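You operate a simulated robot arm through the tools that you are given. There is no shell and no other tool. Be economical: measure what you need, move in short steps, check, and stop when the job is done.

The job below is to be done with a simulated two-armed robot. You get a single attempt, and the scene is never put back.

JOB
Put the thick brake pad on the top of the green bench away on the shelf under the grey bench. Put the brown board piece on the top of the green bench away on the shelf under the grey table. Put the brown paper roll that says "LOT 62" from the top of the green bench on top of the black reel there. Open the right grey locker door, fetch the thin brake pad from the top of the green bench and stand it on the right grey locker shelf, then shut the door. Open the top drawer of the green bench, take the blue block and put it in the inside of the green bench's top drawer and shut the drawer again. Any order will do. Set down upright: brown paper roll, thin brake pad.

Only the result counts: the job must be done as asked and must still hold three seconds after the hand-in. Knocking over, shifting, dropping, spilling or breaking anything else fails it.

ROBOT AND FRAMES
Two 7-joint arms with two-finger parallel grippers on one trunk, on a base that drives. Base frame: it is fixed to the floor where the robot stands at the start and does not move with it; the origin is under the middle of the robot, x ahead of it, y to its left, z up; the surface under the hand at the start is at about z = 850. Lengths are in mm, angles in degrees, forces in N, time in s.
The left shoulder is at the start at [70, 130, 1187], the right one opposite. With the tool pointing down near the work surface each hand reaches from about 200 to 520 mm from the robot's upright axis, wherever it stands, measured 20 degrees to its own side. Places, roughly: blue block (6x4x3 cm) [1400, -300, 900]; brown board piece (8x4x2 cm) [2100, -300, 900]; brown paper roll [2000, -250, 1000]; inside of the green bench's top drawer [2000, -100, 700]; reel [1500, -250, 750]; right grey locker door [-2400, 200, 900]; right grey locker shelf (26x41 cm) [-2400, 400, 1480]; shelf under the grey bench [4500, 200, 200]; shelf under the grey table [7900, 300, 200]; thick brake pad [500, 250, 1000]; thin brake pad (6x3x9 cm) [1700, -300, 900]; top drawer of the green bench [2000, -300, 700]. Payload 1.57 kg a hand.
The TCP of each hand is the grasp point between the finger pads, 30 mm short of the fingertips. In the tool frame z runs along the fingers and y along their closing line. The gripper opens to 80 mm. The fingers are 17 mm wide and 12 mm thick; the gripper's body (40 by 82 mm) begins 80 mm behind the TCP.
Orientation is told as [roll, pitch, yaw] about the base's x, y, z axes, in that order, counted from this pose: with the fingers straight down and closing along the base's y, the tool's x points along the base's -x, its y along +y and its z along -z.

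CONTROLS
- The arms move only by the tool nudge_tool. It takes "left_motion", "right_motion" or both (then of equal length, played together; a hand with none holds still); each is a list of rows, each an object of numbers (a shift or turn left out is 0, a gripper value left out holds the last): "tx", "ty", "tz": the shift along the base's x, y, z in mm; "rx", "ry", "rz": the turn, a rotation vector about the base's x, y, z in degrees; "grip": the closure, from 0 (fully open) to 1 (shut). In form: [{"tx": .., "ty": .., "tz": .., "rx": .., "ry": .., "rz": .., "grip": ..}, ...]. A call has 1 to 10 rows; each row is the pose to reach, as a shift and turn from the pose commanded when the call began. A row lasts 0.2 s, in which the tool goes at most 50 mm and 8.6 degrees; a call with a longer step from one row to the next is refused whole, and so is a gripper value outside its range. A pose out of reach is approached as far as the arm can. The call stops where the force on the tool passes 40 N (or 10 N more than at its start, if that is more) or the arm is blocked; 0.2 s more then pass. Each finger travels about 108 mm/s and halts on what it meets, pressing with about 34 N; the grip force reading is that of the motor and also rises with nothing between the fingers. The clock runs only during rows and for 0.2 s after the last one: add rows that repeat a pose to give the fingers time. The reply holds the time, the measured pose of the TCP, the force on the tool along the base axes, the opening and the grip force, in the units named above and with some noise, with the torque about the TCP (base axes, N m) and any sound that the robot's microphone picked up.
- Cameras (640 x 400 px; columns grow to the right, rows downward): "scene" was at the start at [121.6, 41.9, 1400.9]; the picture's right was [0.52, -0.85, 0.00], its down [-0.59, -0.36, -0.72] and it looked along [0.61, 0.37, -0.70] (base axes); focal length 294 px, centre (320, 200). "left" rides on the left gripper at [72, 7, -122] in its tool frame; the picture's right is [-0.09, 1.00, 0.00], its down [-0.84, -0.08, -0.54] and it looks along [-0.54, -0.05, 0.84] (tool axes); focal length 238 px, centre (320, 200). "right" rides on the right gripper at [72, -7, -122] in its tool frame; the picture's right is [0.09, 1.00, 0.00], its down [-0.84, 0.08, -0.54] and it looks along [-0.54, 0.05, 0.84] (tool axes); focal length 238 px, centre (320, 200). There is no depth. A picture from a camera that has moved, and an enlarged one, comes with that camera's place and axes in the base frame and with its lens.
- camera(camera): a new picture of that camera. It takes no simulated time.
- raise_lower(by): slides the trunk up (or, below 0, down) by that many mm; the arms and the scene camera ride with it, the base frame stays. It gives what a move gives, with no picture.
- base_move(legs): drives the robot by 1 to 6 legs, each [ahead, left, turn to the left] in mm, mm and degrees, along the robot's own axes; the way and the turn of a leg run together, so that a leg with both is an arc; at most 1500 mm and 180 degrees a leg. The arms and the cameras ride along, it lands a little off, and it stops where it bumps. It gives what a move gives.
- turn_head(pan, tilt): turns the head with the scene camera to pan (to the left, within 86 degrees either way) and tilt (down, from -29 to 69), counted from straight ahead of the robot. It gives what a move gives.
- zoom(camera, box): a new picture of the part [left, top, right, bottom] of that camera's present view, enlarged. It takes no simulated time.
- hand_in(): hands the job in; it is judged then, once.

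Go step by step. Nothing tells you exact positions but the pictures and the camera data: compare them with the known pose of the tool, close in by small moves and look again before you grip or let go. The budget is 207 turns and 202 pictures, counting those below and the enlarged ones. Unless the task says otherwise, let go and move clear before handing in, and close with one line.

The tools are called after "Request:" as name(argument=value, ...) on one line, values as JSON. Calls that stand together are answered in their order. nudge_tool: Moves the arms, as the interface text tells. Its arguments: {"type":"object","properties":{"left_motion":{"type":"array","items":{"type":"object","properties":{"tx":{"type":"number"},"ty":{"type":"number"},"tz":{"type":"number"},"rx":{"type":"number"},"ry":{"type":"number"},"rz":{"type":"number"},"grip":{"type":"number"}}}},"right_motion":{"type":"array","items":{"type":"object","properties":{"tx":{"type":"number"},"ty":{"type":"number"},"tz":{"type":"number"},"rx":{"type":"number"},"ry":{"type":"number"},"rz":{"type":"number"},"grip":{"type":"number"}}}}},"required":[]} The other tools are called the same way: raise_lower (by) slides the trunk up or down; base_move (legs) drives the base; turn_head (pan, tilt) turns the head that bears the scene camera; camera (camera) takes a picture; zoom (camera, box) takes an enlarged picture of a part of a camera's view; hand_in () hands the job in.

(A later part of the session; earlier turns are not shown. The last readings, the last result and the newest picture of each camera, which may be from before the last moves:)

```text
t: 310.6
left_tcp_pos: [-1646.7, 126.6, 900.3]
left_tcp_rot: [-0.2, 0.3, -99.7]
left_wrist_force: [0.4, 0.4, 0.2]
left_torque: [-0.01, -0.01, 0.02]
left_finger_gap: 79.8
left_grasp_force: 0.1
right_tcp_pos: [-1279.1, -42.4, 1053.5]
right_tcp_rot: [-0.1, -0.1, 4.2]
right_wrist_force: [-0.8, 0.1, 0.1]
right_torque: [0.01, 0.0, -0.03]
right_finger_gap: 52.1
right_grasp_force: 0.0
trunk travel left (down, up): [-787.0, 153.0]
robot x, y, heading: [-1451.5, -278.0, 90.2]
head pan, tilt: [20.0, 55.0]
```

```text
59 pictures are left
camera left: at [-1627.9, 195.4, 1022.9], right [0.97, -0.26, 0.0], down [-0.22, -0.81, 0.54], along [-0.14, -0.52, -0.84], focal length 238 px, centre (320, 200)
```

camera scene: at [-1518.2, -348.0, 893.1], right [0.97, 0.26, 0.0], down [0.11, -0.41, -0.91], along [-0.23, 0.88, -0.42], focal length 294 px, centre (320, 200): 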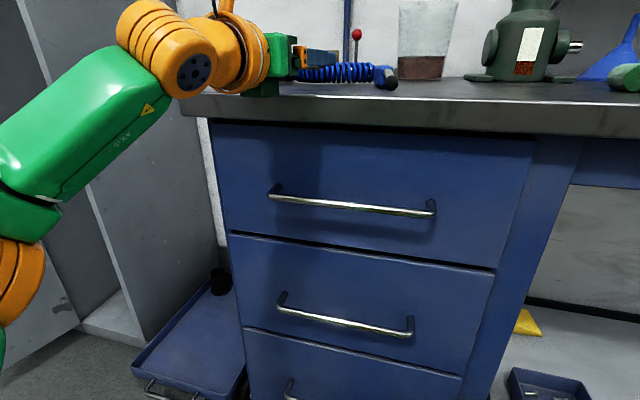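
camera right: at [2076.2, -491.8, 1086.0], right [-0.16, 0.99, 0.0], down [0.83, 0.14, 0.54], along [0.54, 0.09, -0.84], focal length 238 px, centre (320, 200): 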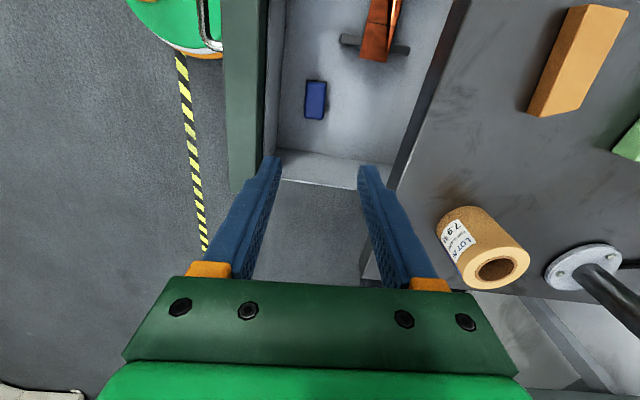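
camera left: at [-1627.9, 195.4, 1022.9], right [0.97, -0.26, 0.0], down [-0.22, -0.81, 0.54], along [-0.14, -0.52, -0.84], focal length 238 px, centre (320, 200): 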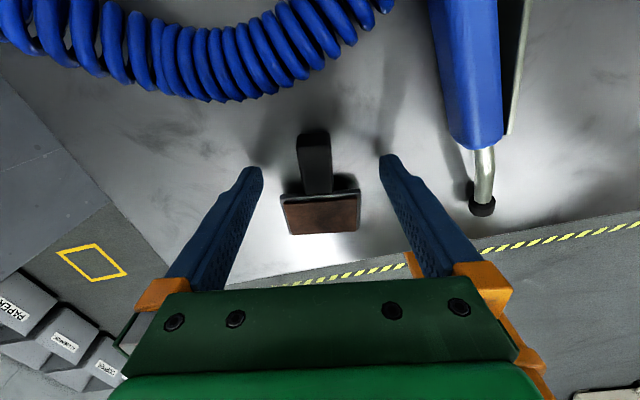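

The handle lies between the fingertips. Closing.

Request:
raise_lower(by=-3)

Request:
nudge_tool(left_motion=[{"grip": 0.3}, {"grip": 0.6}, {"grip": 0.8}, {"grip": 1}, {"grip": 1}])

Request:
raise_lower(by=150)

Request:
camera(camera="left")

Request:
zoom(camera="scene", box=[220, 80, 420, 240])

```text
t: 311.1
left_tcp_pos: [-1647.5, 126.6, 897.1]
left_tcp_rot: [-0.1, 0.4, -99.7]
left_wrist_force: [-1.3, -0.2, 0.0]
left_torque: [0.02, 0.01, -0.05]
left_finger_gap: 80.0
left_grasp_force: 0.1
right_tcp_pos: [-1277.7, -41.5, 1049.5]
right_tcp_rot: [-0.1, 0.0, 4.2]
right_wrist_force: [-0.2, -0.3, 0.4]
right_torque: [-0.01, -0.01, -0.01]
right_finger_gap: 52.1
right_grasp_force: 0.0
trunk travel left (down, up): [-784.0, 156.0]
robot x, y, heading: [-1449.6, -273.6, 90.1]
head pan, tilt: [20.0, 55.0]
```

```text
t: 312.3
left_tcp_pos: [-1647.5, 125.2, 896.7]
left_tcp_rot: [-0.1, 0.2, -99.6]
left_wrist_force: [-0.5, 1.1, 1.0]
left_torque: [-0.04, 0.0, 0.02]
left_finger_gap: 21.3
left_grasp_force: 33.5
right_tcp_pos: [-1278.4, -41.6, 1049.9]
right_tcp_rot: [-0.1, 0.1, 4.3]
right_wrist_force: [0.1, 0.2, -1.4]
right_torque: [-0.02, -0.04, -0.04]
right_finger_gap: 51.9
right_grasp_force: 0.0
trunk travel left (down, up): [-784.0, 156.0]
robot x, y, heading: [-1449.3, -273.5, 90.1]
head pan, tilt: [20.0, 55.0]
```

```text
t: 314.0
left_tcp_pos: [-1647.8, 127.3, 1048.2]
left_tcp_rot: [-0.1, 0.3, -99.6]
left_wrist_force: [0.3, -0.1, -0.9]
left_torque: [0.01, -0.01, 0.01]
left_finger_gap: 21.5
left_grasp_force: 33.9
right_tcp_pos: [-1279.4, -40.7, 1198.7]
right_tcp_rot: [-0.1, 0.1, 4.2]
right_wrist_force: [0.2, -0.3, -0.5]
right_torque: [-0.01, -0.02, -0.01]
right_finger_gap: 51.7
right_grasp_force: 0.2
trunk travel left (down, up): [-934.0, 6.0]
robot x, y, heading: [-1451.6, -272.9, 90.5]
head pan, tilt: [20.0, 55.0]
```

```text
58 pictures are left
camera left: at [-1628.1, 195.8, 1169.8], right [0.97, -0.26, 0.0], down [-0.22, -0.81, 0.54], along [-0.14, -0.52, -0.84], focal length 238 px, centre (320, 200)
```

left: 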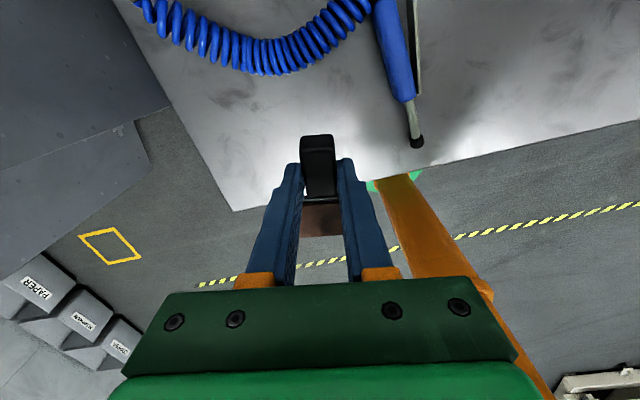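

```text
2.50 times, centred on (320, 160) of scene
camera zoom: at [-1476.1, -156.0, 1495.3], right [0.94, 0.35, 0.0], down [0.28, -0.77, -0.57], along [-0.2, 0.54, -0.82], focal length 734 px, centre (320, 300)
```

zoom: 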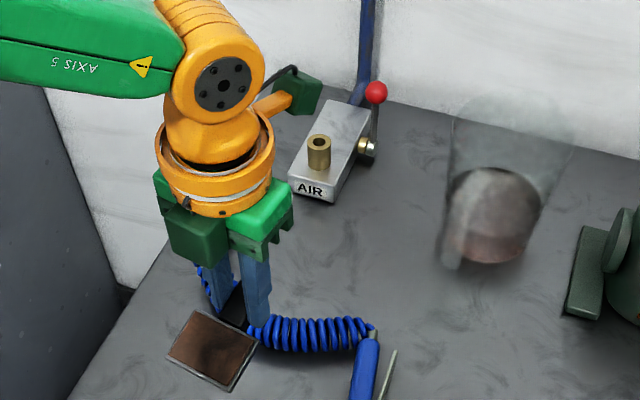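

Held by the handle, plate horizontal. I back off and rotate the hand up to horizontal, which turns the pad upright.

Request:
base_move(legs=[[-400, 0, 0]])

Request:
nudge_tool(left_motion=[{"tz": 30, "ty": 20, "rx": 8.37, "ry": -1.48}, {"tz": 60, "ty": 40, "rx": 16.7, "ry": -2.95}, {"tz": 90, "ty": 60, "rx": 25.1, "ry": -4.43}, {"tz": 120, "ty": 80, "rx": 33.5, "ry": -5.9}, {"tz": 150, "ty": 100, "rx": 41.9, "ry": -7.4}, {"tz": 180, "ty": 110, "rx": 50.2, "ry": -8.86}, {"tz": 210, "ty": 120, "rx": 58.6, "ry": -10.3}, {"tz": 240, "ty": 120, "rx": 67, "ry": -11.8}, {"tz": 270, "ty": 120, "rx": 75.3, "ry": -13.3}, {"tz": 290, "ty": 120, "rx": 83.7, "ry": -14.8}])

Request:
turn_head(pan=25, tilt=15)

Request:
camera(camera="scene")

```text
t: 316.5
left_tcp_pos: [-1645.5, -269.7, 1046.1]
left_tcp_rot: [-0.1, 0.2, -99.8]
left_wrist_force: [-0.8, 0.3, -1.4]
left_torque: [0.02, -0.01, -0.01]
left_finger_gap: 21.3
left_grasp_force: 34.5
right_tcp_pos: [-1277.4, -435.6, 1200.6]
right_tcp_rot: [-0.2, 0.1, 4.2]
right_wrist_force: [1.0, 0.6, -0.3]
right_torque: [-0.04, 0.01, 0.0]
right_finger_gap: 52.1
right_grasp_force: 0.2
trunk travel left (down, up): [-934.0, 6.0]
robot x, y, heading: [-1452.2, -674.9, 90.0]
head pan, tilt: [20.0, 55.0]
```

```text
t: 318.7
left_tcp_pos: [-1645.4, -151.7, 1337.5]
left_tcp_rot: [4.2, 85.3, -95.8]
left_wrist_force: [0.1, 0.5, -0.9]
left_torque: [-0.01, -0.04, -0.01]
left_finger_gap: 21.4
left_grasp_force: 34.1
right_tcp_pos: [-1278.2, -439.8, 1199.7]
right_tcp_rot: [0.0, -0.1, 4.2]
right_wrist_force: [-0.4, 0.6, -0.7]
right_torque: [-0.02, -0.02, -0.01]
right_finger_gap: 52.0
right_grasp_force: 0.1
trunk travel left (down, up): [-934.0, 6.0]
robot x, y, heading: [-1453.5, -672.9, 90.1]
head pan, tilt: [20.0, 55.0]
```

```text
t: 319.8
left_tcp_pos: [-1645.2, -151.8, 1338.4]
left_tcp_rot: [2.7, 85.2, -97.2]
left_wrist_force: [-0.3, -0.2, -1.2]
left_torque: [-0.04, 0.02, -0.02]
left_finger_gap: 21.3
left_grasp_force: 34.0
right_tcp_pos: [-1277.5, -438.4, 1199.4]
right_tcp_rot: [-0.2, 0.0, 4.2]
right_wrist_force: [-0.6, 0.5, -0.1]
right_torque: [0.02, 0.01, -0.02]
right_finger_gap: 52.1
right_grasp_force: 0.0
trunk travel left (down, up): [-934.0, 6.0]
robot x, y, heading: [-1450.2, -672.5, 90.2]
head pan, tilt: [25.0, 15.0]
```

```text
56 pictures are left
camera scene: at [-1489.0, -537.0, 1555.5], right [0.9, 0.43, 0.0], down [0.11, -0.24, -0.97], along [-0.41, 0.87, -0.26], focal length 294 px, centre (320, 200)
```

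scene: 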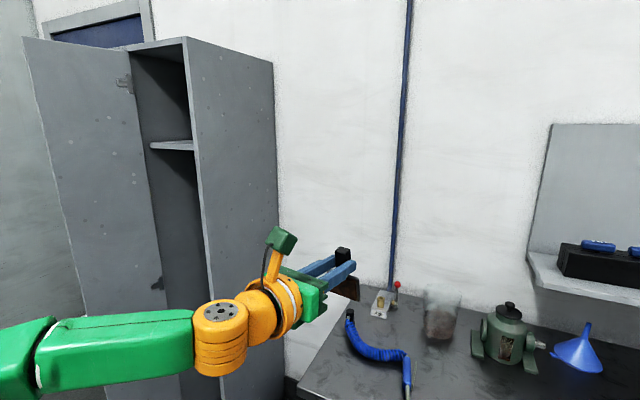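

Request:
nudge_tool(left_motion=[{"rx": 4.8, "ry": -0.85}, {"rx": 4.8, "ry": -0.85}])

Request:
zoom(camera="scene", box=[280, 220, 400, 320])

Request:
zoom(camera="left", box=[240, 120, 400, 290])

```text
t: 320.4
left_tcp_pos: [-1648.6, -154.4, 1349.8]
left_tcp_rot: [58.1, 89.7, -41.9]
left_wrist_force: [0.3, 0.9, -1.3]
left_torque: [-0.04, -0.01, 0.0]
left_finger_gap: 21.4
left_grasp_force: 34.0
left hand out of reach, approached as far as the arm can: row 1, 2
right_tcp_pos: [-1277.0, -439.0, 1200.8]
right_tcp_rot: [-0.1, 0.0, 4.2]
right_wrist_force: [0.1, 0.8, 0.4]
right_torque: [-0.02, -0.02, -0.02]
right_finger_gap: 51.7
right_grasp_force: 0.0
trunk travel left (down, up): [-934.0, 6.0]
robot x, y, heading: [-1451.6, -672.8, 90.3]
head pan, tilt: [25.0, 15.0]
```

```text
4.00 times, centred on (340, 270) of scene
camera zoom: at [-1489.4, -537.2, 1555.6], right [0.9, 0.43, 0.0], down [0.11, -0.23, -0.97], along [-0.41, 0.87, -0.26], focal length 1174 px, centre (240, -80)
```

zoom: 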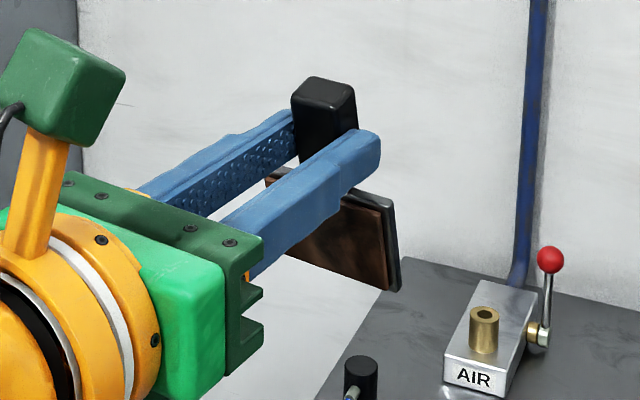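

```text
2.35 times, centred on (320, 205) of left
camera zoom: at [-1662.4, -274.5, 1421.5], right [0.98, -0.17, -0.09], down [-0.17, -0.52, -0.84], along [0.1, 0.83, -0.54], focal length 561 px, centre (320, 188)
```

zoom: 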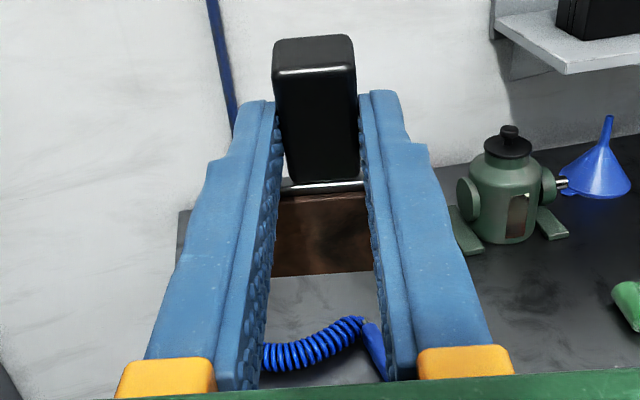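

The pad leans back by about 11° (it had lain tilted on its handle). I pitch the hand down 11° to make it plumb and check.

Request:
nudge_tool(left_motion=[{"rx": -5.4, "ry": 0.95}, {"rx": -10.8, "ry": 1.9}, {"rx": -10.8, "ry": 1.9}])

Request:
turn_head(pan=45, tilt=15)

Request:
camera(camera="scene")

```text
t: 321.2
left_tcp_pos: [-1647.8, -153.1, 1348.5]
left_tcp_rot: [1.1, 79.2, -98.7]
left_wrist_force: [1.0, 0.0, -1.0]
left_torque: [-0.05, 0.03, 0.02]
left_finger_gap: 21.1
left_grasp_force: 33.6
right_tcp_pos: [-1277.1, -440.0, 1199.5]
right_tcp_rot: [-0.1, 0.0, 4.2]
right_wrist_force: [-0.5, 0.2, 0.3]
right_torque: [0.03, -0.01, 0.0]
right_finger_gap: 52.3
right_grasp_force: 0.0
trunk travel left (down, up): [-934.0, 6.0]
robot x, y, heading: [-1452.6, -674.3, 90.1]
head pan, tilt: [25.0, 15.0]
```

```text
t: 322.0
left_tcp_pos: [-1647.6, -153.1, 1349.0]
left_tcp_rot: [1.2, 79.2, -98.5]
left_wrist_force: [-0.9, 0.2, -1.7]
left_torque: [-0.05, 0.02, 0.0]
left_finger_gap: 21.3
left_grasp_force: 34.1
right_tcp_pos: [-1278.2, -438.0, 1199.9]
right_tcp_rot: [0.0, 0.0, 4.2]
right_wrist_force: [1.3, -1.3, 0.2]
right_torque: [0.03, 0.0, 0.01]
right_finger_gap: 51.9
right_grasp_force: 0.1
trunk travel left (down, up): [-934.0, 6.0]
robot x, y, heading: [-1453.4, -667.7, 90.2]
head pan, tilt: [45.0, 15.0]
```

```text
53 pictures are left
camera scene: at [-1515.7, -555.6, 1555.6], right [0.7, 0.71, 0.0], down [0.18, -0.18, -0.97], along [-0.69, 0.68, -0.26], focal length 294 px, centre (320, 200)
```

scene: 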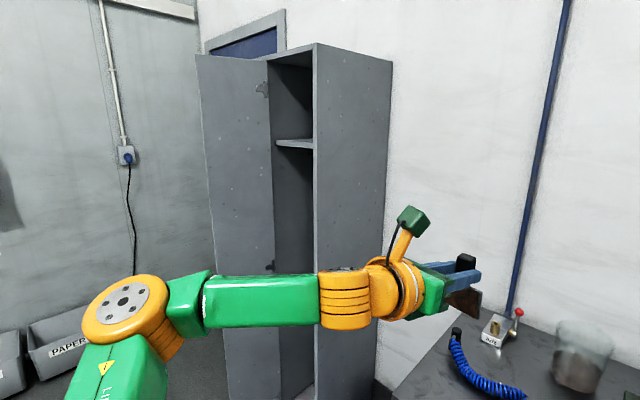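

Request:
zoom(camera="scene", box=[420, 240, 520, 330])

```text
4.44 times, centred on (470, 285) of scene
camera zoom: at [-1515.7, -555.6, 1555.6], right [0.7, 0.71, 0.0], down [0.18, -0.18, -0.97], along [-0.69, 0.68, -0.26], focal length 1304 px, centre (-347, -178)
```

zoom: 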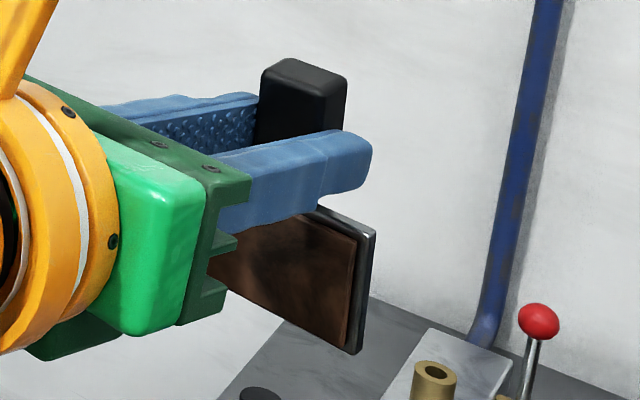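

Nearly plumb now (within ~2°). I'll drive to the locker front, turn 21° left and raise the hand to z≈1575.

Request:
base_move(legs=[[0, 430, 0], [0, 0, 21]])

Request:
nudge_tool(left_motion=[{"tz": 40}, {"tz": 80}, {"tz": 120}, {"tz": 160}, {"tz": 200, "ty": -20}, {"tz": 228, "ty": -30}, {"tz": 228, "ty": -30}])

Request:
camera(camera="left")

```text
t: 325.8
left_tcp_pos: [-2246.0, -254.3, 1349.3]
left_tcp_rot: [1.0, 79.1, -78.4]
left_wrist_force: [0.1, 0.2, -2.1]
left_torque: [-0.04, -0.02, 0.02]
left_finger_gap: 21.2
left_grasp_force: 33.6
right_tcp_pos: [-1798.9, -393.3, 1199.5]
right_tcp_rot: [-0.1, 0.1, 24.6]
right_wrist_force: [-0.1, 0.0, 0.2]
right_torque: [-0.01, -0.01, 0.03]
right_finger_gap: 52.1
right_grasp_force: 0.0
trunk travel left (down, up): [-934.0, 6.0]
robot x, y, heading: [-1878.7, -672.4, 111.0]
head pan, tilt: [45.0, 15.0]
```

```text
t: 327.4
left_tcp_pos: [-2247.0, -283.2, 1576.3]
left_tcp_rot: [1.3, 79.2, -78.1]
left_wrist_force: [-0.1, -0.5, -1.6]
left_torque: [-0.03, -0.03, 0.02]
left_finger_gap: 21.3
left_grasp_force: 33.9
right_tcp_pos: [-1800.8, -392.4, 1199.5]
right_tcp_rot: [-0.2, 0.0, 24.6]
right_wrist_force: [0.1, 0.4, 0.0]
right_torque: [0.01, 0.0, 0.01]
right_finger_gap: 52.2
right_grasp_force: 0.1
trunk travel left (down, up): [-934.0, 6.0]
robot x, y, heading: [-1882.0, -671.6, 110.4]
head pan, tilt: [45.0, 15.0]
```

```text
51 pictures are left
camera left: at [-2221.6, -387.1, 1670.0], right [0.98, 0.17, -0.09], down [0.05, -0.69, -0.72], along [-0.18, 0.7, -0.69], focal length 238 px, centre (320, 200)
```

left: 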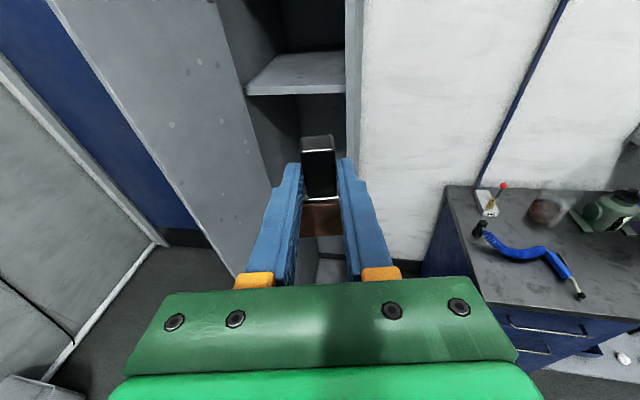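

Pad held well. I turn 5.5° right and drive to a pre-position in front of the shelf.

Request:
base_move(legs=[[0, 0, -5.5], [346, 68, 0]])

Request:
turn_head(pan=5, tilt=10)

Request:
camera(camera="scene")

```text
t: 330.1
left_tcp_pos: [-2358.9, 59.8, 1578.5]
left_tcp_rot: [0.9, 79.4, -84.1]
left_wrist_force: [0.0, -1.0, -2.4]
left_torque: [-0.03, 0.0, 0.03]
left_finger_gap: 21.4
left_grasp_force: 34.0
right_tcp_pos: [-1926.3, -91.3, 1199.7]
right_tcp_rot: [0.1, 0.0, 18.9]
right_wrist_force: [0.0, -0.7, -1.0]
right_torque: [-0.01, 0.03, 0.0]
right_finger_gap: 51.8
right_grasp_force: 0.1
trunk travel left (down, up): [-934.0, 6.0]
robot x, y, heading: [-2036.6, -356.7, 105.0]
head pan, tilt: [45.0, 15.0]
```

```text
t: 331.2
left_tcp_pos: [-2362.5, 65.1, 1576.8]
left_tcp_rot: [1.4, 79.1, -83.7]
left_wrist_force: [1.1, 0.1, -1.0]
left_torque: [-0.04, 0.01, -0.01]
left_finger_gap: 21.3
left_grasp_force: 34.0
right_tcp_pos: [-1927.5, -89.0, 1199.8]
right_tcp_rot: [-0.1, 0.0, 18.9]
right_wrist_force: [0.4, -0.1, -0.4]
right_torque: [-0.03, 0.04, -0.02]
right_finger_gap: 52.1
right_grasp_force: 0.1
trunk travel left (down, up): [-934.0, 6.0]
robot x, y, heading: [-2031.2, -354.3, 105.1]
head pan, tilt: [5.0, 10.0]
```

```text
50 pictures are left
camera scene: at [-2080.1, -222.2, 1563.6], right [0.94, 0.34, 0.0], down [0.06, -0.16, -0.98], along [-0.34, 0.93, -0.17], focal length 294 px, centre (320, 200)
```

scene: 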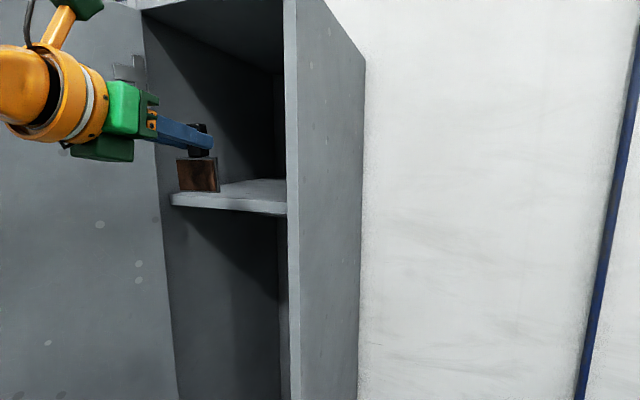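

Request:
base_move(legs=[[120, -21, 0]])

Request:
nudge_tool(left_motion=[{"tx": -1, "ty": 15}, {"tx": -2, "ty": 30}, {"tx": -2, "ty": 30}])

Request:
camera(camera="scene")

Request:
zoom(camera="scene", box=[130, 100, 290, 240])

```text
t: 332.5
left_tcp_pos: [-2370.4, 175.0, 1580.6]
left_tcp_rot: [1.4, 79.5, -83.9]
left_wrist_force: [-0.1, 0.1, -0.8]
left_torque: [-0.04, 0.01, 0.01]
left_finger_gap: 21.4
left_grasp_force: 34.1
right_tcp_pos: [-1937.7, 25.1, 1200.8]
right_tcp_rot: [0.2, 0.0, 18.8]
right_wrist_force: [0.4, -1.2, 0.1]
right_torque: [0.03, 0.01, 0.02]
right_finger_gap: 52.1
right_grasp_force: 0.1
trunk travel left (down, up): [-934.0, 6.0]
robot x, y, heading: [-2045.9, -234.6, 105.0]
head pan, tilt: [5.0, 10.0]
```

```text
t: 333.3
left_tcp_pos: [-2378.5, 193.1, 1577.8]
left_tcp_rot: [0.8, 79.4, -84.2]
left_wrist_force: [0.0, -0.3, -1.4]
left_torque: [-0.03, 0.02, 0.01]
left_finger_gap: 21.2
left_grasp_force: 33.3
left hand out of reach, approached as far as the arm can: row 1, 2, 3
right_tcp_pos: [-1936.7, 29.9, 1199.7]
right_tcp_rot: [0.0, 0.0, 18.9]
right_wrist_force: [-0.5, -0.1, 0.1]
right_torque: [0.01, 0.03, -0.01]
right_finger_gap: 52.0
right_grasp_force: 0.0
trunk travel left (down, up): [-934.0, 6.0]
robot x, y, heading: [-2045.9, -239.8, 104.8]
head pan, tilt: [5.0, 10.0]
```

```text
49 pictures are left
camera scene: at [-2089.6, -103.9, 1563.9], right [0.94, 0.34, 0.0], down [0.06, -0.16, -0.98], along [-0.34, 0.93, -0.17], focal length 294 px, centre (320, 200)
```

scene: 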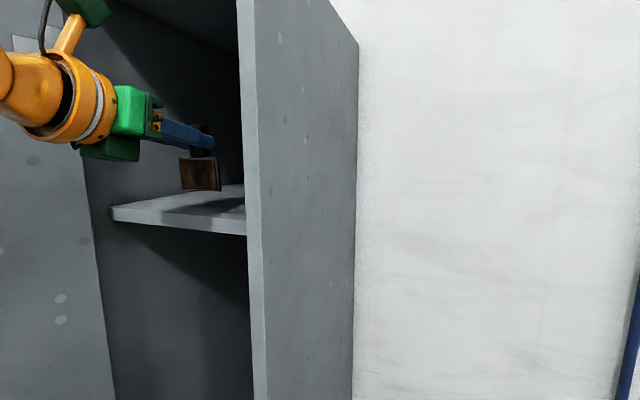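

```text
2.86 times, centred on (210, 170) of scene
camera zoom: at [-2089.6, -103.9, 1563.9], right [0.94, 0.34, 0.0], down [0.06, -0.16, -0.98], along [-0.34, 0.93, -0.17], focal length 839 px, centre (634, 286)
```

zoom: 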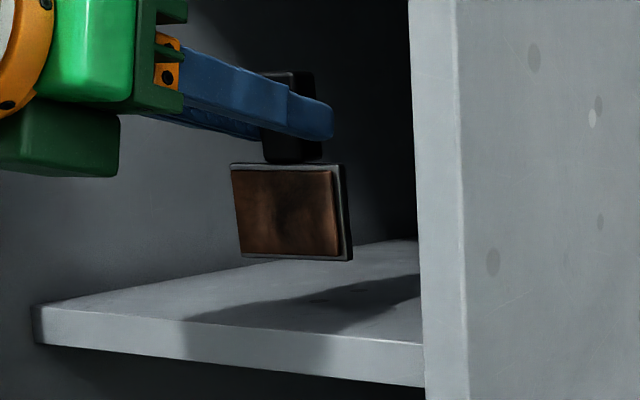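

The pad is above the shelf ~40 mm inside the edge. I add 3° of pitch to make it plumb and lower with the trunk.

Request:
nudge_tool(left_motion=[{"rx": -1.5, "ry": -0.13}, {"rx": -3, "ry": -0.27}, {"rx": -3, "ry": -0.27}])

Request:
raise_lower(by=-20)

Request:
zoom(camera="scene", box=[150, 110, 270, 230])

```text
t: 334.1
left_tcp_pos: [-2397.1, 189.4, 1571.2]
left_tcp_rot: [1.0, 76.9, -84.1]
left_wrist_force: [0.7, 0.6, -1.5]
left_torque: [-0.02, 0.0, -0.01]
left_finger_gap: 21.4
left_grasp_force: 33.5
left hand out of reach, approached as far as the arm can: row 1, 2, 3
right_tcp_pos: [-1938.2, 31.6, 1200.1]
right_tcp_rot: [-0.1, 0.0, 18.9]
right_wrist_force: [0.5, 0.2, -0.8]
right_torque: [0.01, 0.0, -0.01]
right_finger_gap: 51.8
right_grasp_force: 0.1
trunk travel left (down, up): [-934.0, 6.0]
robot x, y, heading: [-2046.1, -235.0, 105.0]
head pan, tilt: [5.0, 10.0]
```

```text
t: 334.7
left_tcp_pos: [-2396.1, 190.9, 1550.8]
left_tcp_rot: [1.1, 77.0, -84.0]
left_wrist_force: [0.1, 0.0, -1.3]
left_torque: [-0.02, -0.02, 0.01]
left_finger_gap: 21.7
left_grasp_force: 34.2
right_tcp_pos: [-1937.2, 32.1, 1180.0]
right_tcp_rot: [-0.1, 0.0, 18.9]
right_wrist_force: [-0.2, 0.2, 0.1]
right_torque: [-0.02, 0.0, -0.02]
right_finger_gap: 51.9
right_grasp_force: 0.0
trunk travel left (down, up): [-914.0, 26.0]
robot x, y, heading: [-2044.0, -237.8, 104.9]
head pan, tilt: [5.0, 10.0]
```

```text
3.33 times, centred on (210, 170) of scene
camera zoom: at [-2090.1, -101.4, 1543.6], right [0.94, 0.34, 0.0], down [0.06, -0.16, -0.98], along [-0.34, 0.93, -0.17], focal length 978 px, centre (687, 300)
```

zoom: 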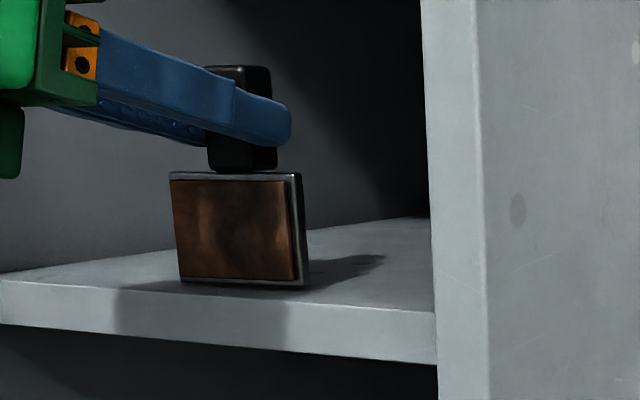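

Plumb now and just above the shelf. Lowering in small steps.

Request:
raise_lower(by=-3)

Request:
raise_lower(by=-2)

```text
t: 335.3
left_tcp_pos: [-2396.6, 188.8, 1550.1]
left_tcp_rot: [1.0, 77.1, -84.2]
left_wrist_force: [-1.9, 2.7, 8.3]
left_torque: [0.31, 0.29, 0.02]
left_finger_gap: 21.4
left_grasp_force: 33.9
right_tcp_pos: [-1937.6, 31.1, 1177.2]
right_tcp_rot: [-0.1, 0.0, 18.9]
right_wrist_force: [0.9, 0.7, -0.1]
right_torque: [0.04, -0.01, 0.0]
right_finger_gap: 52.0
right_grasp_force: 0.0
trunk travel left (down, up): [-911.0, 29.0]
robot x, y, heading: [-2049.1, -238.8, 105.2]
head pan, tilt: [5.0, 10.0]
```

```text
t: 335.8
left_tcp_pos: [-2396.5, 187.6, 1549.0]
left_tcp_rot: [1.2, 77.3, -84.0]
left_wrist_force: [-4.9, 5.5, 23.4]
left_torque: [0.86, 0.18, 0.09]
left_finger_gap: 21.6
left_grasp_force: 34.0
right_tcp_pos: [-1936.3, 31.3, 1174.9]
right_tcp_rot: [0.0, -0.1, 18.9]
right_wrist_force: [0.4, -0.1, 0.0]
right_torque: [0.0, 0.0, 0.0]
right_finger_gap: 51.8
right_grasp_force: 0.1
trunk travel left (down, up): [-909.0, 31.0]
robot x, y, heading: [-2048.9, -235.4, 105.2]
head pan, tilt: [5.0, 10.0]
```

Firm contact; I relieve the preload so the arm won't spring when opening.

Request:
raise_lower(by=3.5)

Request:
zoom(camera="scene", box=[150, 110, 270, 230])

```text
t: 336.3
left_tcp_pos: [-2395.5, 188.6, 1548.8]
left_tcp_rot: [0.9, 76.8, -84.2]
left_wrist_force: [0.7, -1.3, 1.0]
left_torque: [-0.03, -0.01, -0.05]
left_finger_gap: 21.3
left_grasp_force: 34.0
right_tcp_pos: [-1937.3, 31.3, 1178.3]
right_tcp_rot: [0.0, 0.0, 18.9]
right_wrist_force: [0.3, 0.4, 0.3]
right_torque: [-0.02, -0.03, 0.0]
right_finger_gap: 52.0
right_grasp_force: 0.1
trunk travel left (down, up): [-913.0, 27.0]
robot x, y, heading: [-2050.7, -241.3, 105.0]
head pan, tilt: [5.0, 10.0]
```

```text
3.33 times, centred on (210, 170) of scene
camera zoom: at [-2089.4, -103.7, 1542.1], right [0.94, 0.34, 0.0], down [0.06, -0.16, -0.98], along [-0.34, 0.93, -0.17], focal length 978 px, centre (687, 300)
```

zoom: 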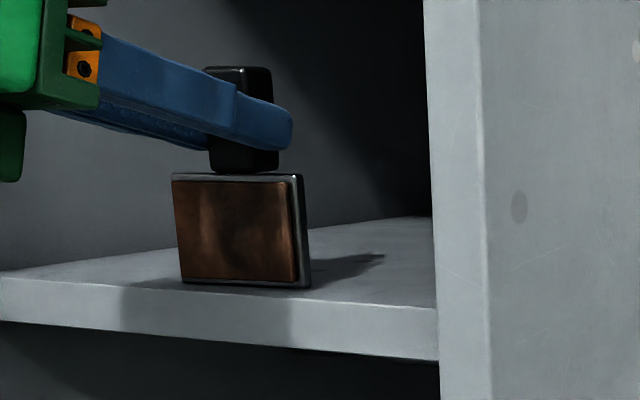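

Near zero load and plumb. I open just a few mm, then look.

Request:
nudge_tool(left_motion=[{"grip": 0.74}, {"grip": 0.72}, {"grip": 0.7}, {"grip": 0.66}, {"grip": 0.62}, {"grip": 0.62}])

Request:
zoom(camera="scene", box=[150, 110, 270, 230])

```text
t: 337.7
left_tcp_pos: [-2395.0, 189.1, 1550.0]
left_tcp_rot: [1.0, 77.0, -84.1]
left_wrist_force: [-0.6, 0.5, -0.1]
left_torque: [-0.01, 0.01, 0.0]
left_finger_gap: 30.2
left_grasp_force: 0.0
right_tcp_pos: [-1937.9, 30.3, 1178.4]
right_tcp_rot: [-0.1, 0.0, 18.8]
right_wrist_force: [0.0, -0.8, -0.1]
right_torque: [0.02, 0.01, 0.0]
right_finger_gap: 51.7
right_grasp_force: 0.0
trunk travel left (down, up): [-913.0, 27.0]
robot x, y, heading: [-2045.7, -238.3, 105.1]
head pan, tilt: [5.0, 10.0]
```

```text
3.33 times, centred on (210, 170) of scene
camera zoom: at [-2089.7, -102.5, 1542.3], right [0.94, 0.34, 0.0], down [0.06, -0.16, -0.98], along [-0.34, 0.93, -0.17], focal length 978 px, centre (687, 300)
```

zoom: 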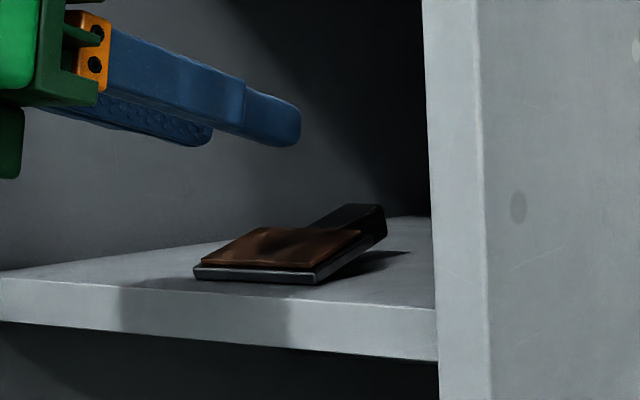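

It tipped backward again the moment it was freed — its base is only the thin steel plate, so attitude must be more exact (slight forward bias). I retrieve it the same way: back off, level the hand, open, and lower to plate height.

Request:
base_move(legs=[[-148, 23, 0]])

Request:
nudge_tool(left_motion=[{"rx": 6, "ry": 0.6, "grip": 0.2, "tz": -10}, {"rx": 12.5, "ry": 1.2, "grip": 0, "tz": -20}, {"rx": 12.5, "ry": 1.2, "grip": 0, "tz": -20}])

Request:
raise_lower(by=-28)

Request:
camera(camera="left")

```text
t: 339.1
left_tcp_pos: [-2382.3, 46.6, 1549.1]
left_tcp_rot: [1.0, 76.8, -84.1]
left_wrist_force: [-0.4, 0.2, -0.5]
left_torque: [0.0, -0.01, 0.0]
left_finger_gap: 30.2
left_grasp_force: 0.1
right_tcp_pos: [-1922.0, -112.3, 1177.0]
right_tcp_rot: [-0.3, 0.1, 18.8]
right_wrist_force: [0.1, 0.2, 0.0]
right_torque: [-0.05, 0.0, -0.01]
right_finger_gap: 52.2
right_grasp_force: 0.0
trunk travel left (down, up): [-913.0, 27.0]
robot x, y, heading: [-2033.5, -382.9, 104.9]
head pan, tilt: [5.0, 10.0]
```

```text
t: 339.9
left_tcp_pos: [-2379.3, 43.5, 1530.5]
left_tcp_rot: [14.7, 89.5, -70.4]
left_wrist_force: [-0.2, 0.9, 0.2]
left_torque: [-0.01, -0.02, 0.01]
left_finger_gap: 79.9
left_grasp_force: 0.2
right_tcp_pos: [-1921.1, -116.3, 1177.6]
right_tcp_rot: [-0.2, 0.1, 18.7]
right_wrist_force: [0.5, 0.2, -0.3]
right_torque: [-0.01, 0.01, 0.01]
right_finger_gap: 52.2
right_grasp_force: 0.1
trunk travel left (down, up): [-913.0, 27.0]
robot x, y, heading: [-2034.0, -385.8, 105.0]
head pan, tilt: [5.0, 10.0]
```

```text
t: 340.6
left_tcp_pos: [-2381.1, 43.5, 1501.1]
left_tcp_rot: [11.2, 89.6, -73.8]
left_wrist_force: [0.5, 0.4, -0.5]
left_torque: [0.01, 0.01, 0.0]
left_finger_gap: 79.8
left_grasp_force: 0.1
right_tcp_pos: [-1922.0, -115.4, 1150.8]
right_tcp_rot: [-0.1, 0.1, 18.7]
right_wrist_force: [-0.2, 0.4, 0.1]
right_torque: [-0.01, 0.02, 0.01]
right_finger_gap: 52.0
right_grasp_force: 0.2
trunk travel left (down, up): [-885.0, 55.0]
robot x, y, heading: [-2032.0, -384.0, 105.1]
head pan, tilt: [5.0, 10.0]
```

```text
44 pictures are left
camera left: at [-2363.2, -77.3, 1574.5], right [0.99, 0.08, -0.09], down [-0.03, -0.55, -0.83], along [-0.12, 0.83, -0.55], focal length 238 px, centre (320, 200)
```

left: 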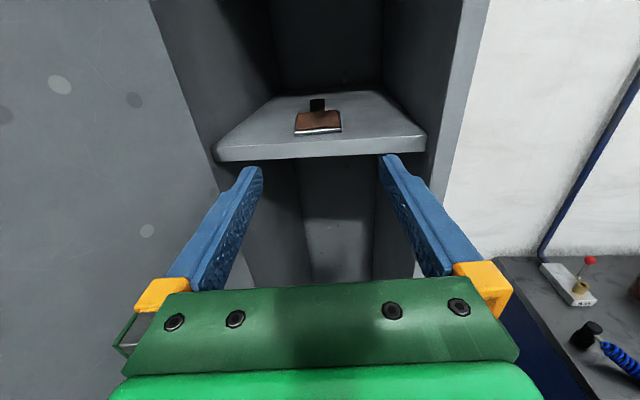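

Pad's bottom edge at (-2397, 208). I advance and grip the plate sides again.

Request:
base_move(legs=[[158, -28, 0]])

Request:
nudge_tool(left_motion=[{"ty": 12, "tz": -4}, {"ty": 20, "tz": -5}, {"ty": 20, "tz": -5}])

Request:
camera(camera="left")

```text
t: 342.0
left_tcp_pos: [-2393.1, 196.5, 1504.4]
left_tcp_rot: [25.5, 89.8, -59.5]
left_wrist_force: [0.1, 0.0, 0.6]
left_torque: [0.0, 0.02, 0.02]
left_finger_gap: 79.7
left_grasp_force: 0.0
right_tcp_pos: [-1935.0, 39.3, 1150.4]
right_tcp_rot: [0.2, 0.0, 19.0]
right_wrist_force: [-0.5, 0.7, 0.0]
right_torque: [0.0, -0.04, 0.03]
right_finger_gap: 52.3
right_grasp_force: 0.0
trunk travel left (down, up): [-885.0, 55.0]
robot x, y, heading: [-2046.0, -221.4, 105.2]
head pan, tilt: [5.0, 10.0]
```

```text
t: 342.8
left_tcp_pos: [-2395.3, 222.7, 1496.5]
left_tcp_rot: [15.7, 89.6, -69.4]
left_wrist_force: [0.3, 0.7, -0.8]
left_torque: [-0.02, -0.01, -0.01]
left_finger_gap: 80.1
left_grasp_force: 0.0
right_tcp_pos: [-1936.1, 42.0, 1150.1]
right_tcp_rot: [0.0, 0.0, 18.9]
right_wrist_force: [0.3, 0.0, -0.8]
right_torque: [-0.03, 0.01, 0.0]
right_finger_gap: 51.9
right_grasp_force: 0.0
trunk travel left (down, up): [-885.0, 55.0]
robot x, y, heading: [-2040.7, -224.2, 105.2]
head pan, tilt: [5.0, 10.0]
```

```text
43 pictures are left
camera left: at [-2377.0, 101.5, 1569.6], right [0.99, 0.08, -0.09], down [-0.03, -0.55, -0.83], along [-0.12, 0.83, -0.55], focal length 238 px, centre (320, 200)
```

left: 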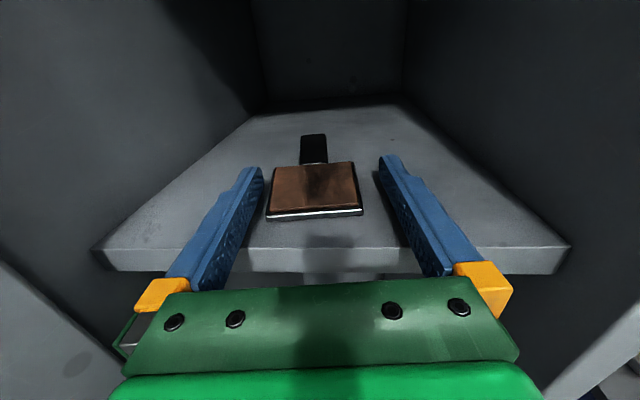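

Plate lies between the fingers. I close, lift out, and go to the same spot on the blue bench as before.

Request:
nudge_tool(left_motion=[{"grip": 0.2}, {"grip": 0.4}, {"grip": 0.6}, {"grip": 0.6}])

Request:
raise_lower(by=40)

Request:
base_move(legs=[[-160, 28, 0], [-330, 0, 0], [0, 0, -15]])

Request:
raise_lower(by=-400)

Request:
raise_lower(by=-232)

```text
t: 343.8
left_tcp_pos: [-2394.1, 222.2, 1496.9]
left_tcp_rot: [15.2, 89.6, -69.9]
left_wrist_force: [0.2, -0.7, -0.1]
left_torque: [-0.06, -0.01, 0.04]
left_finger_gap: 59.2
left_grasp_force: 34.1
right_tcp_pos: [-1936.1, 41.6, 1149.6]
right_tcp_rot: [-0.1, 0.1, 18.9]
right_wrist_force: [-0.7, -0.1, -0.2]
right_torque: [0.0, 0.01, -0.02]
right_finger_gap: 52.0
right_grasp_force: 0.0
trunk travel left (down, up): [-885.0, 55.0]
robot x, y, heading: [-2041.1, -228.8, 105.1]
head pan, tilt: [5.0, 10.0]
```

```text
t: 344.7
left_tcp_pos: [-2393.5, 221.5, 1537.4]
left_tcp_rot: [15.2, 89.7, -70.0]
left_wrist_force: [0.0, -0.8, -1.0]
left_torque: [-0.09, 0.01, -0.01]
left_finger_gap: 59.7
left_grasp_force: 34.2
right_tcp_pos: [-1935.7, 43.7, 1190.9]
right_tcp_rot: [-0.1, 0.0, 19.0]
right_wrist_force: [1.0, 0.2, -0.6]
right_torque: [-0.02, 0.0, 0.0]
right_finger_gap: 52.0
right_grasp_force: 0.0
trunk travel left (down, up): [-925.0, 15.0]
robot x, y, heading: [-2044.6, -225.5, 105.1]
head pan, tilt: [5.0, 10.0]
```

```text
t: 348.8
left_tcp_pos: [-2169.9, -183.3, 1536.9]
left_tcp_rot: [24.1, 89.6, -76.0]
left_wrist_force: [0.3, 0.0, -2.1]
left_torque: [-0.05, 0.02, -0.01]
left_finger_gap: 59.5
left_grasp_force: 34.1
right_tcp_pos: [-1771.2, -475.2, 1189.6]
right_tcp_rot: [-0.1, 0.0, 3.9]
right_wrist_force: [-0.6, 0.0, -0.1]
right_torque: [0.0, -0.01, -0.03]
right_finger_gap: 52.0
right_grasp_force: 0.1
trunk travel left (down, up): [-925.0, 15.0]
robot x, y, heading: [-1948.7, -705.1, 89.6]
head pan, tilt: [5.0, 10.0]
```

```text
t: 352.6
left_tcp_pos: [-2167.2, -184.1, 1135.9]
left_tcp_rot: [15.7, 89.6, -84.2]
left_wrist_force: [-0.3, 0.0, -2.3]
left_torque: [-0.1, 0.02, 0.0]
left_finger_gap: 59.2
left_grasp_force: 34.0
right_tcp_pos: [-1771.1, -474.4, 790.6]
right_tcp_rot: [-0.1, -0.1, 3.9]
right_wrist_force: [0.0, -0.4, 0.3]
right_torque: [-0.02, 0.0, 0.0]
right_finger_gap: 52.1
right_grasp_force: 0.0
trunk travel left (down, up): [-525.0, 415.0]
robot x, y, heading: [-1946.6, -705.8, 89.8]
head pan, tilt: [5.0, 10.0]
```

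```text
t: 355.0
left_tcp_pos: [-2167.3, -183.4, 904.5]
left_tcp_rot: [15.8, 89.7, -84.2]
left_wrist_force: [-0.1, 0.4, -1.7]
left_torque: [-0.03, 0.03, 0.0]
left_finger_gap: 59.3
left_grasp_force: 34.8
right_tcp_pos: [-1770.1, -475.7, 558.0]
right_tcp_rot: [-0.2, 0.0, 4.0]
right_wrist_force: [-0.5, 0.1, -0.3]
right_torque: [-0.04, -0.01, -0.01]
right_finger_gap: 52.0
right_grasp_force: 0.0
trunk travel left (down, up): [-293.0, 647.0]
robot x, y, heading: [-1945.1, -708.0, 90.0]
head pan, tilt: [5.0, 10.0]
```

Request:
base_move(legs=[[0, -507, 0], [250, 0, 0]])

Request:
raise_lower(by=-26)

Request:
raise_lower(by=-3)

Request:
camera(camera="left")

```text
t: 359.4
left_tcp_pos: [-1659.9, 65.8, 904.9]
left_tcp_rot: [15.5, 89.5, -84.7]
left_wrist_force: [-0.3, 0.6, -2.1]
left_torque: [-0.06, 0.01, 0.04]
left_finger_gap: 59.2
left_grasp_force: 34.3
right_tcp_pos: [-1263.9, -229.5, 558.7]
right_tcp_rot: [0.0, -0.1, 3.8]
right_wrist_force: [0.4, -0.1, -0.1]
right_torque: [-0.01, 0.01, 0.01]
right_finger_gap: 52.1
right_grasp_force: 0.0
trunk travel left (down, up): [-293.0, 647.0]
robot x, y, heading: [-1439.3, -455.4, 90.0]
head pan, tilt: [5.0, 10.0]
```

```text
t: 360.1
left_tcp_pos: [-1661.3, 65.1, 878.2]
left_tcp_rot: [15.3, 89.5, -84.9]
left_wrist_force: [0.8, 0.6, -1.7]
left_torque: [-0.05, 0.02, 0.01]
left_finger_gap: 59.3
left_grasp_force: 34.3
right_tcp_pos: [-1264.9, -228.3, 532.2]
right_tcp_rot: [-0.1, 0.0, 3.8]
right_wrist_force: [0.3, 0.3, 0.1]
right_torque: [0.01, -0.01, 0.0]
right_finger_gap: 52.1
right_grasp_force: 0.0
trunk travel left (down, up): [-267.0, 673.0]
robot x, y, heading: [-1437.9, -461.0, 89.8]
head pan, tilt: [5.0, 10.0]
```

```text
t: 360.6
left_tcp_pos: [-1660.0, 63.3, 877.8]
left_tcp_rot: [18.3, 89.6, -81.9]
left_wrist_force: [-1.1, 1.7, 4.0]
left_torque: [-0.09, -0.03, 0.02]
left_finger_gap: 59.1
left_grasp_force: 33.8
right_tcp_pos: [-1265.9, -228.3, 529.4]
right_tcp_rot: [-0.1, 0.0, 3.8]
right_wrist_force: [0.6, -0.2, -0.1]
right_torque: [0.02, 0.0, 0.0]
right_finger_gap: 52.2
right_grasp_force: 0.0
trunk travel left (down, up): [-264.0, 676.0]
robot x, y, heading: [-1441.5, -458.7, 89.9]
head pan, tilt: [5.0, 10.0]
```

```text
42 pictures are left
camera left: at [-1675.1, -57.5, 949.2], right [0.98, -0.18, -0.09], down [-0.17, -0.52, -0.83], along [0.1, 0.83, -0.54], focal length 238 px, centre (320, 200)
```

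left: 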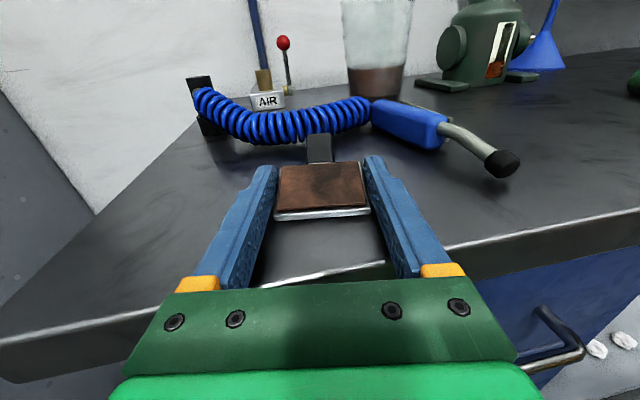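

Resting on the bench. I release, back out, raise, and rotate the hand fingers-down; this time I'll grip the plate's sides low, so that the release can't tip it.

Request:
nudge_tool(left_motion=[{"grip": 0.2}, {"grip": 0.1}, {"grip": 0}, {"grip": 0}])

Request:
base_move(legs=[[-130, 22, 0]])

Request:
raise_lower(by=400)

Request:
nudge_tool(left_motion=[{"rx": -8.37, "ry": 1.48}, {"rx": -16.7, "ry": 2.95}, {"rx": -25.1, "ry": 4.43}, {"rx": -33.5, "ry": 5.9}, {"rx": -41.9, "ry": 7.4}, {"rx": -50.2, "ry": 8.86}, {"rx": -58.6, "ry": 10.3}, {"rx": -67, "ry": 11.8}, {"rx": -75.3, "ry": 13.3}, {"rx": -83.7, "ry": 14.8}])

Request:
nudge_tool(left_motion=[{"rx": -4.9, "ry": 0.9}, {"rx": -4.9, "ry": 0.9}])

Request:
camera(camera="left")

```text
t: 361.6
left_tcp_pos: [-1659.8, 63.5, 875.5]
left_tcp_rot: [14.7, 89.6, -85.5]
left_wrist_force: [0.7, 0.1, 0.4]
left_torque: [-0.01, 0.0, 0.03]
left_finger_gap: 79.8
left_grasp_force: 0.0
right_tcp_pos: [-1263.8, -228.9, 529.7]
right_tcp_rot: [0.0, 0.1, 3.8]
right_wrist_force: [-0.5, 0.1, 0.0]
right_torque: [0.01, 0.03, 0.0]
right_finger_gap: 52.1
right_grasp_force: 0.0
trunk travel left (down, up): [-264.0, 676.0]
robot x, y, heading: [-1440.0, -456.0, 89.9]
head pan, tilt: [5.0, 10.0]
```

```text
t: 362.9
left_tcp_pos: [-1683.3, -65.5, 876.7]
left_tcp_rot: [15.3, 89.6, -84.7]
left_wrist_force: [-0.2, -0.2, 0.6]
left_torque: [0.02, 0.0, 0.03]
left_finger_gap: 79.9
left_grasp_force: 0.0
right_tcp_pos: [-1286.5, -357.7, 528.7]
right_tcp_rot: [0.0, 0.0, 3.8]
right_wrist_force: [-0.2, 0.0, -0.2]
right_torque: [0.01, 0.04, 0.0]
right_finger_gap: 52.0
right_grasp_force: 0.0
trunk travel left (down, up): [-264.0, 676.0]
robot x, y, heading: [-1460.5, -590.1, 89.7]
head pan, tilt: [5.0, 10.0]
```

```text
t: 366.8
left_tcp_pos: [-1682.3, -65.1, 1275.3]
left_tcp_rot: [14.6, 89.6, -85.7]
left_wrist_force: [-0.1, 0.0, 0.4]
left_torque: [-0.02, 0.0, 0.03]
left_finger_gap: 79.9
left_grasp_force: 0.0
right_tcp_pos: [-1286.6, -358.1, 929.8]
right_tcp_rot: [-0.1, 0.1, 3.7]
right_wrist_force: [-1.1, -0.1, -0.3]
right_torque: [-0.02, 0.05, -0.02]
right_finger_gap: 52.2
right_grasp_force: 0.1
trunk travel left (down, up): [-664.0, 276.0]
robot x, y, heading: [-1460.2, -587.0, 89.8]
head pan, tilt: [5.0, 10.0]
```

```text
t: 369.0
left_tcp_pos: [-1677.8, -228.8, 1083.2]
left_tcp_rot: [0.2, 4.4, -100.0]
left_wrist_force: [-0.6, 0.1, 0.7]
left_torque: [-0.02, 0.02, -0.01]
left_finger_gap: 80.3
left_grasp_force: 0.0
left hand out of reach, approached as far as the arm can: row 3, 4, 5, 6, 7, 8, 9, 10
right_tcp_pos: [-1286.3, -357.4, 929.0]
right_tcp_rot: [-0.1, 0.0, 3.8]
right_wrist_force: [-0.3, -0.3, 0.0]
right_torque: [0.0, 0.01, 0.0]
right_finger_gap: 52.1
right_grasp_force: 0.1
trunk travel left (down, up): [-664.0, 276.0]
robot x, y, heading: [-1461.7, -587.6, 89.9]
head pan, tilt: [5.0, 10.0]
```

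```text
t: 369.6
left_tcp_pos: [-1680.5, -239.2, 1068.8]
left_tcp_rot: [0.2, -0.4, -99.8]
left_wrist_force: [0.4, -0.2, -0.4]
left_torque: [0.04, -0.02, 0.01]
left_finger_gap: 80.1
left_grasp_force: 0.1
left hand out of reach, approached as far as the arm can: row 1, 2
right_tcp_pos: [-1286.7, -357.1, 929.1]
right_tcp_rot: [-0.1, 0.0, 3.9]
right_wrist_force: [0.6, -0.4, -0.2]
right_torque: [-0.02, -0.01, 0.02]
right_finger_gap: 51.7
right_grasp_force: 0.1
trunk travel left (down, up): [-664.0, 276.0]
robot x, y, heading: [-1460.6, -588.3, 89.9]
head pan, tilt: [5.0, 10.0]
```

```text
41 pictures are left
camera left: at [-1662.4, -168.1, 1190.6], right [0.96, -0.26, 0.0], down [-0.22, -0.81, 0.55], along [-0.14, -0.53, -0.84], focal length 238 px, centre (320, 200)
```

left: 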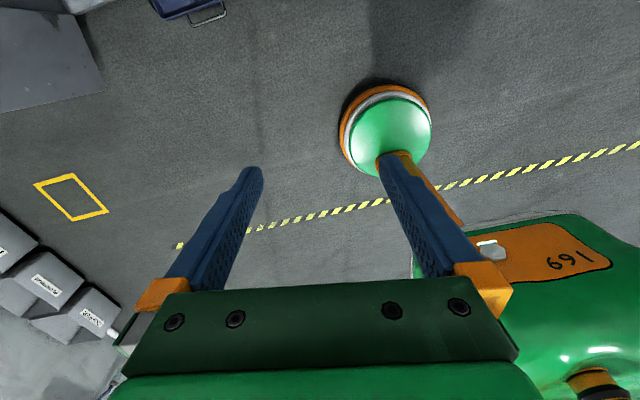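

Request:
base_move(legs=[[312, -22, 0]])

Request:
raise_lower(by=-100)

Request:
camera(camera="left")

```text
t: 371.7
left_tcp_pos: [-1661.3, 69.8, 1070.4]
left_tcp_rot: [0.1, -0.1, -99.7]
left_wrist_force: [-0.3, 1.1, 0.5]
left_torque: [0.01, 0.0, 0.04]
left_finger_gap: 80.1
left_grasp_force: 0.1
right_tcp_pos: [-1265.6, -46.6, 929.5]
right_tcp_rot: [0.0, 0.0, 4.1]
right_wrist_force: [-0.5, 0.4, 0.0]
right_torque: [-0.01, 0.04, -0.01]
right_finger_gap: 51.6
right_grasp_force: 0.1
trunk travel left (down, up): [-664.0, 276.0]
robot x, y, heading: [-1437.6, -277.0, 90.2]
head pan, tilt: [5.0, 10.0]
```

```text
t: 373.0
left_tcp_pos: [-1661.1, 70.9, 968.9]
left_tcp_rot: [0.2, -0.4, -99.5]
left_wrist_force: [-0.6, 0.2, -0.1]
left_torque: [0.0, 0.03, 0.01]
left_finger_gap: 80.0
left_grasp_force: 0.1
right_tcp_pos: [-1265.8, -46.0, 829.4]
right_tcp_rot: [0.0, 0.0, 4.1]
right_wrist_force: [-1.0, 0.4, 0.8]
right_torque: [0.01, 0.0, -0.01]
right_finger_gap: 52.0
right_grasp_force: 0.0
trunk travel left (down, up): [-564.0, 376.0]
robot x, y, heading: [-1440.9, -276.0, 90.3]
head pan, tilt: [5.0, 10.0]
```

```text
40 pictures are left
camera left: at [-1642.7, 141.4, 1091.0], right [0.97, -0.26, 0.0], down [-0.22, -0.81, 0.55], along [-0.14, -0.53, -0.84], focal length 238 px, centre (320, 200)
```

left: 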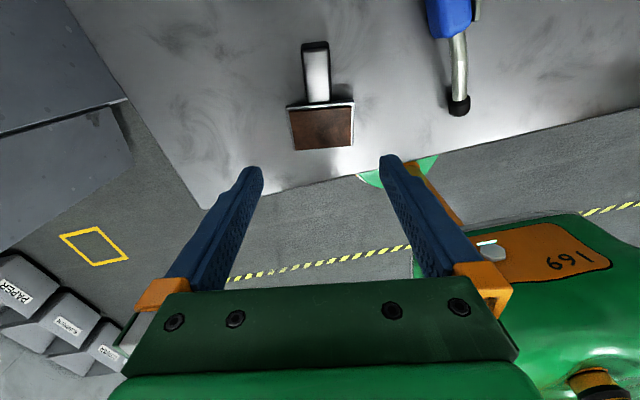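

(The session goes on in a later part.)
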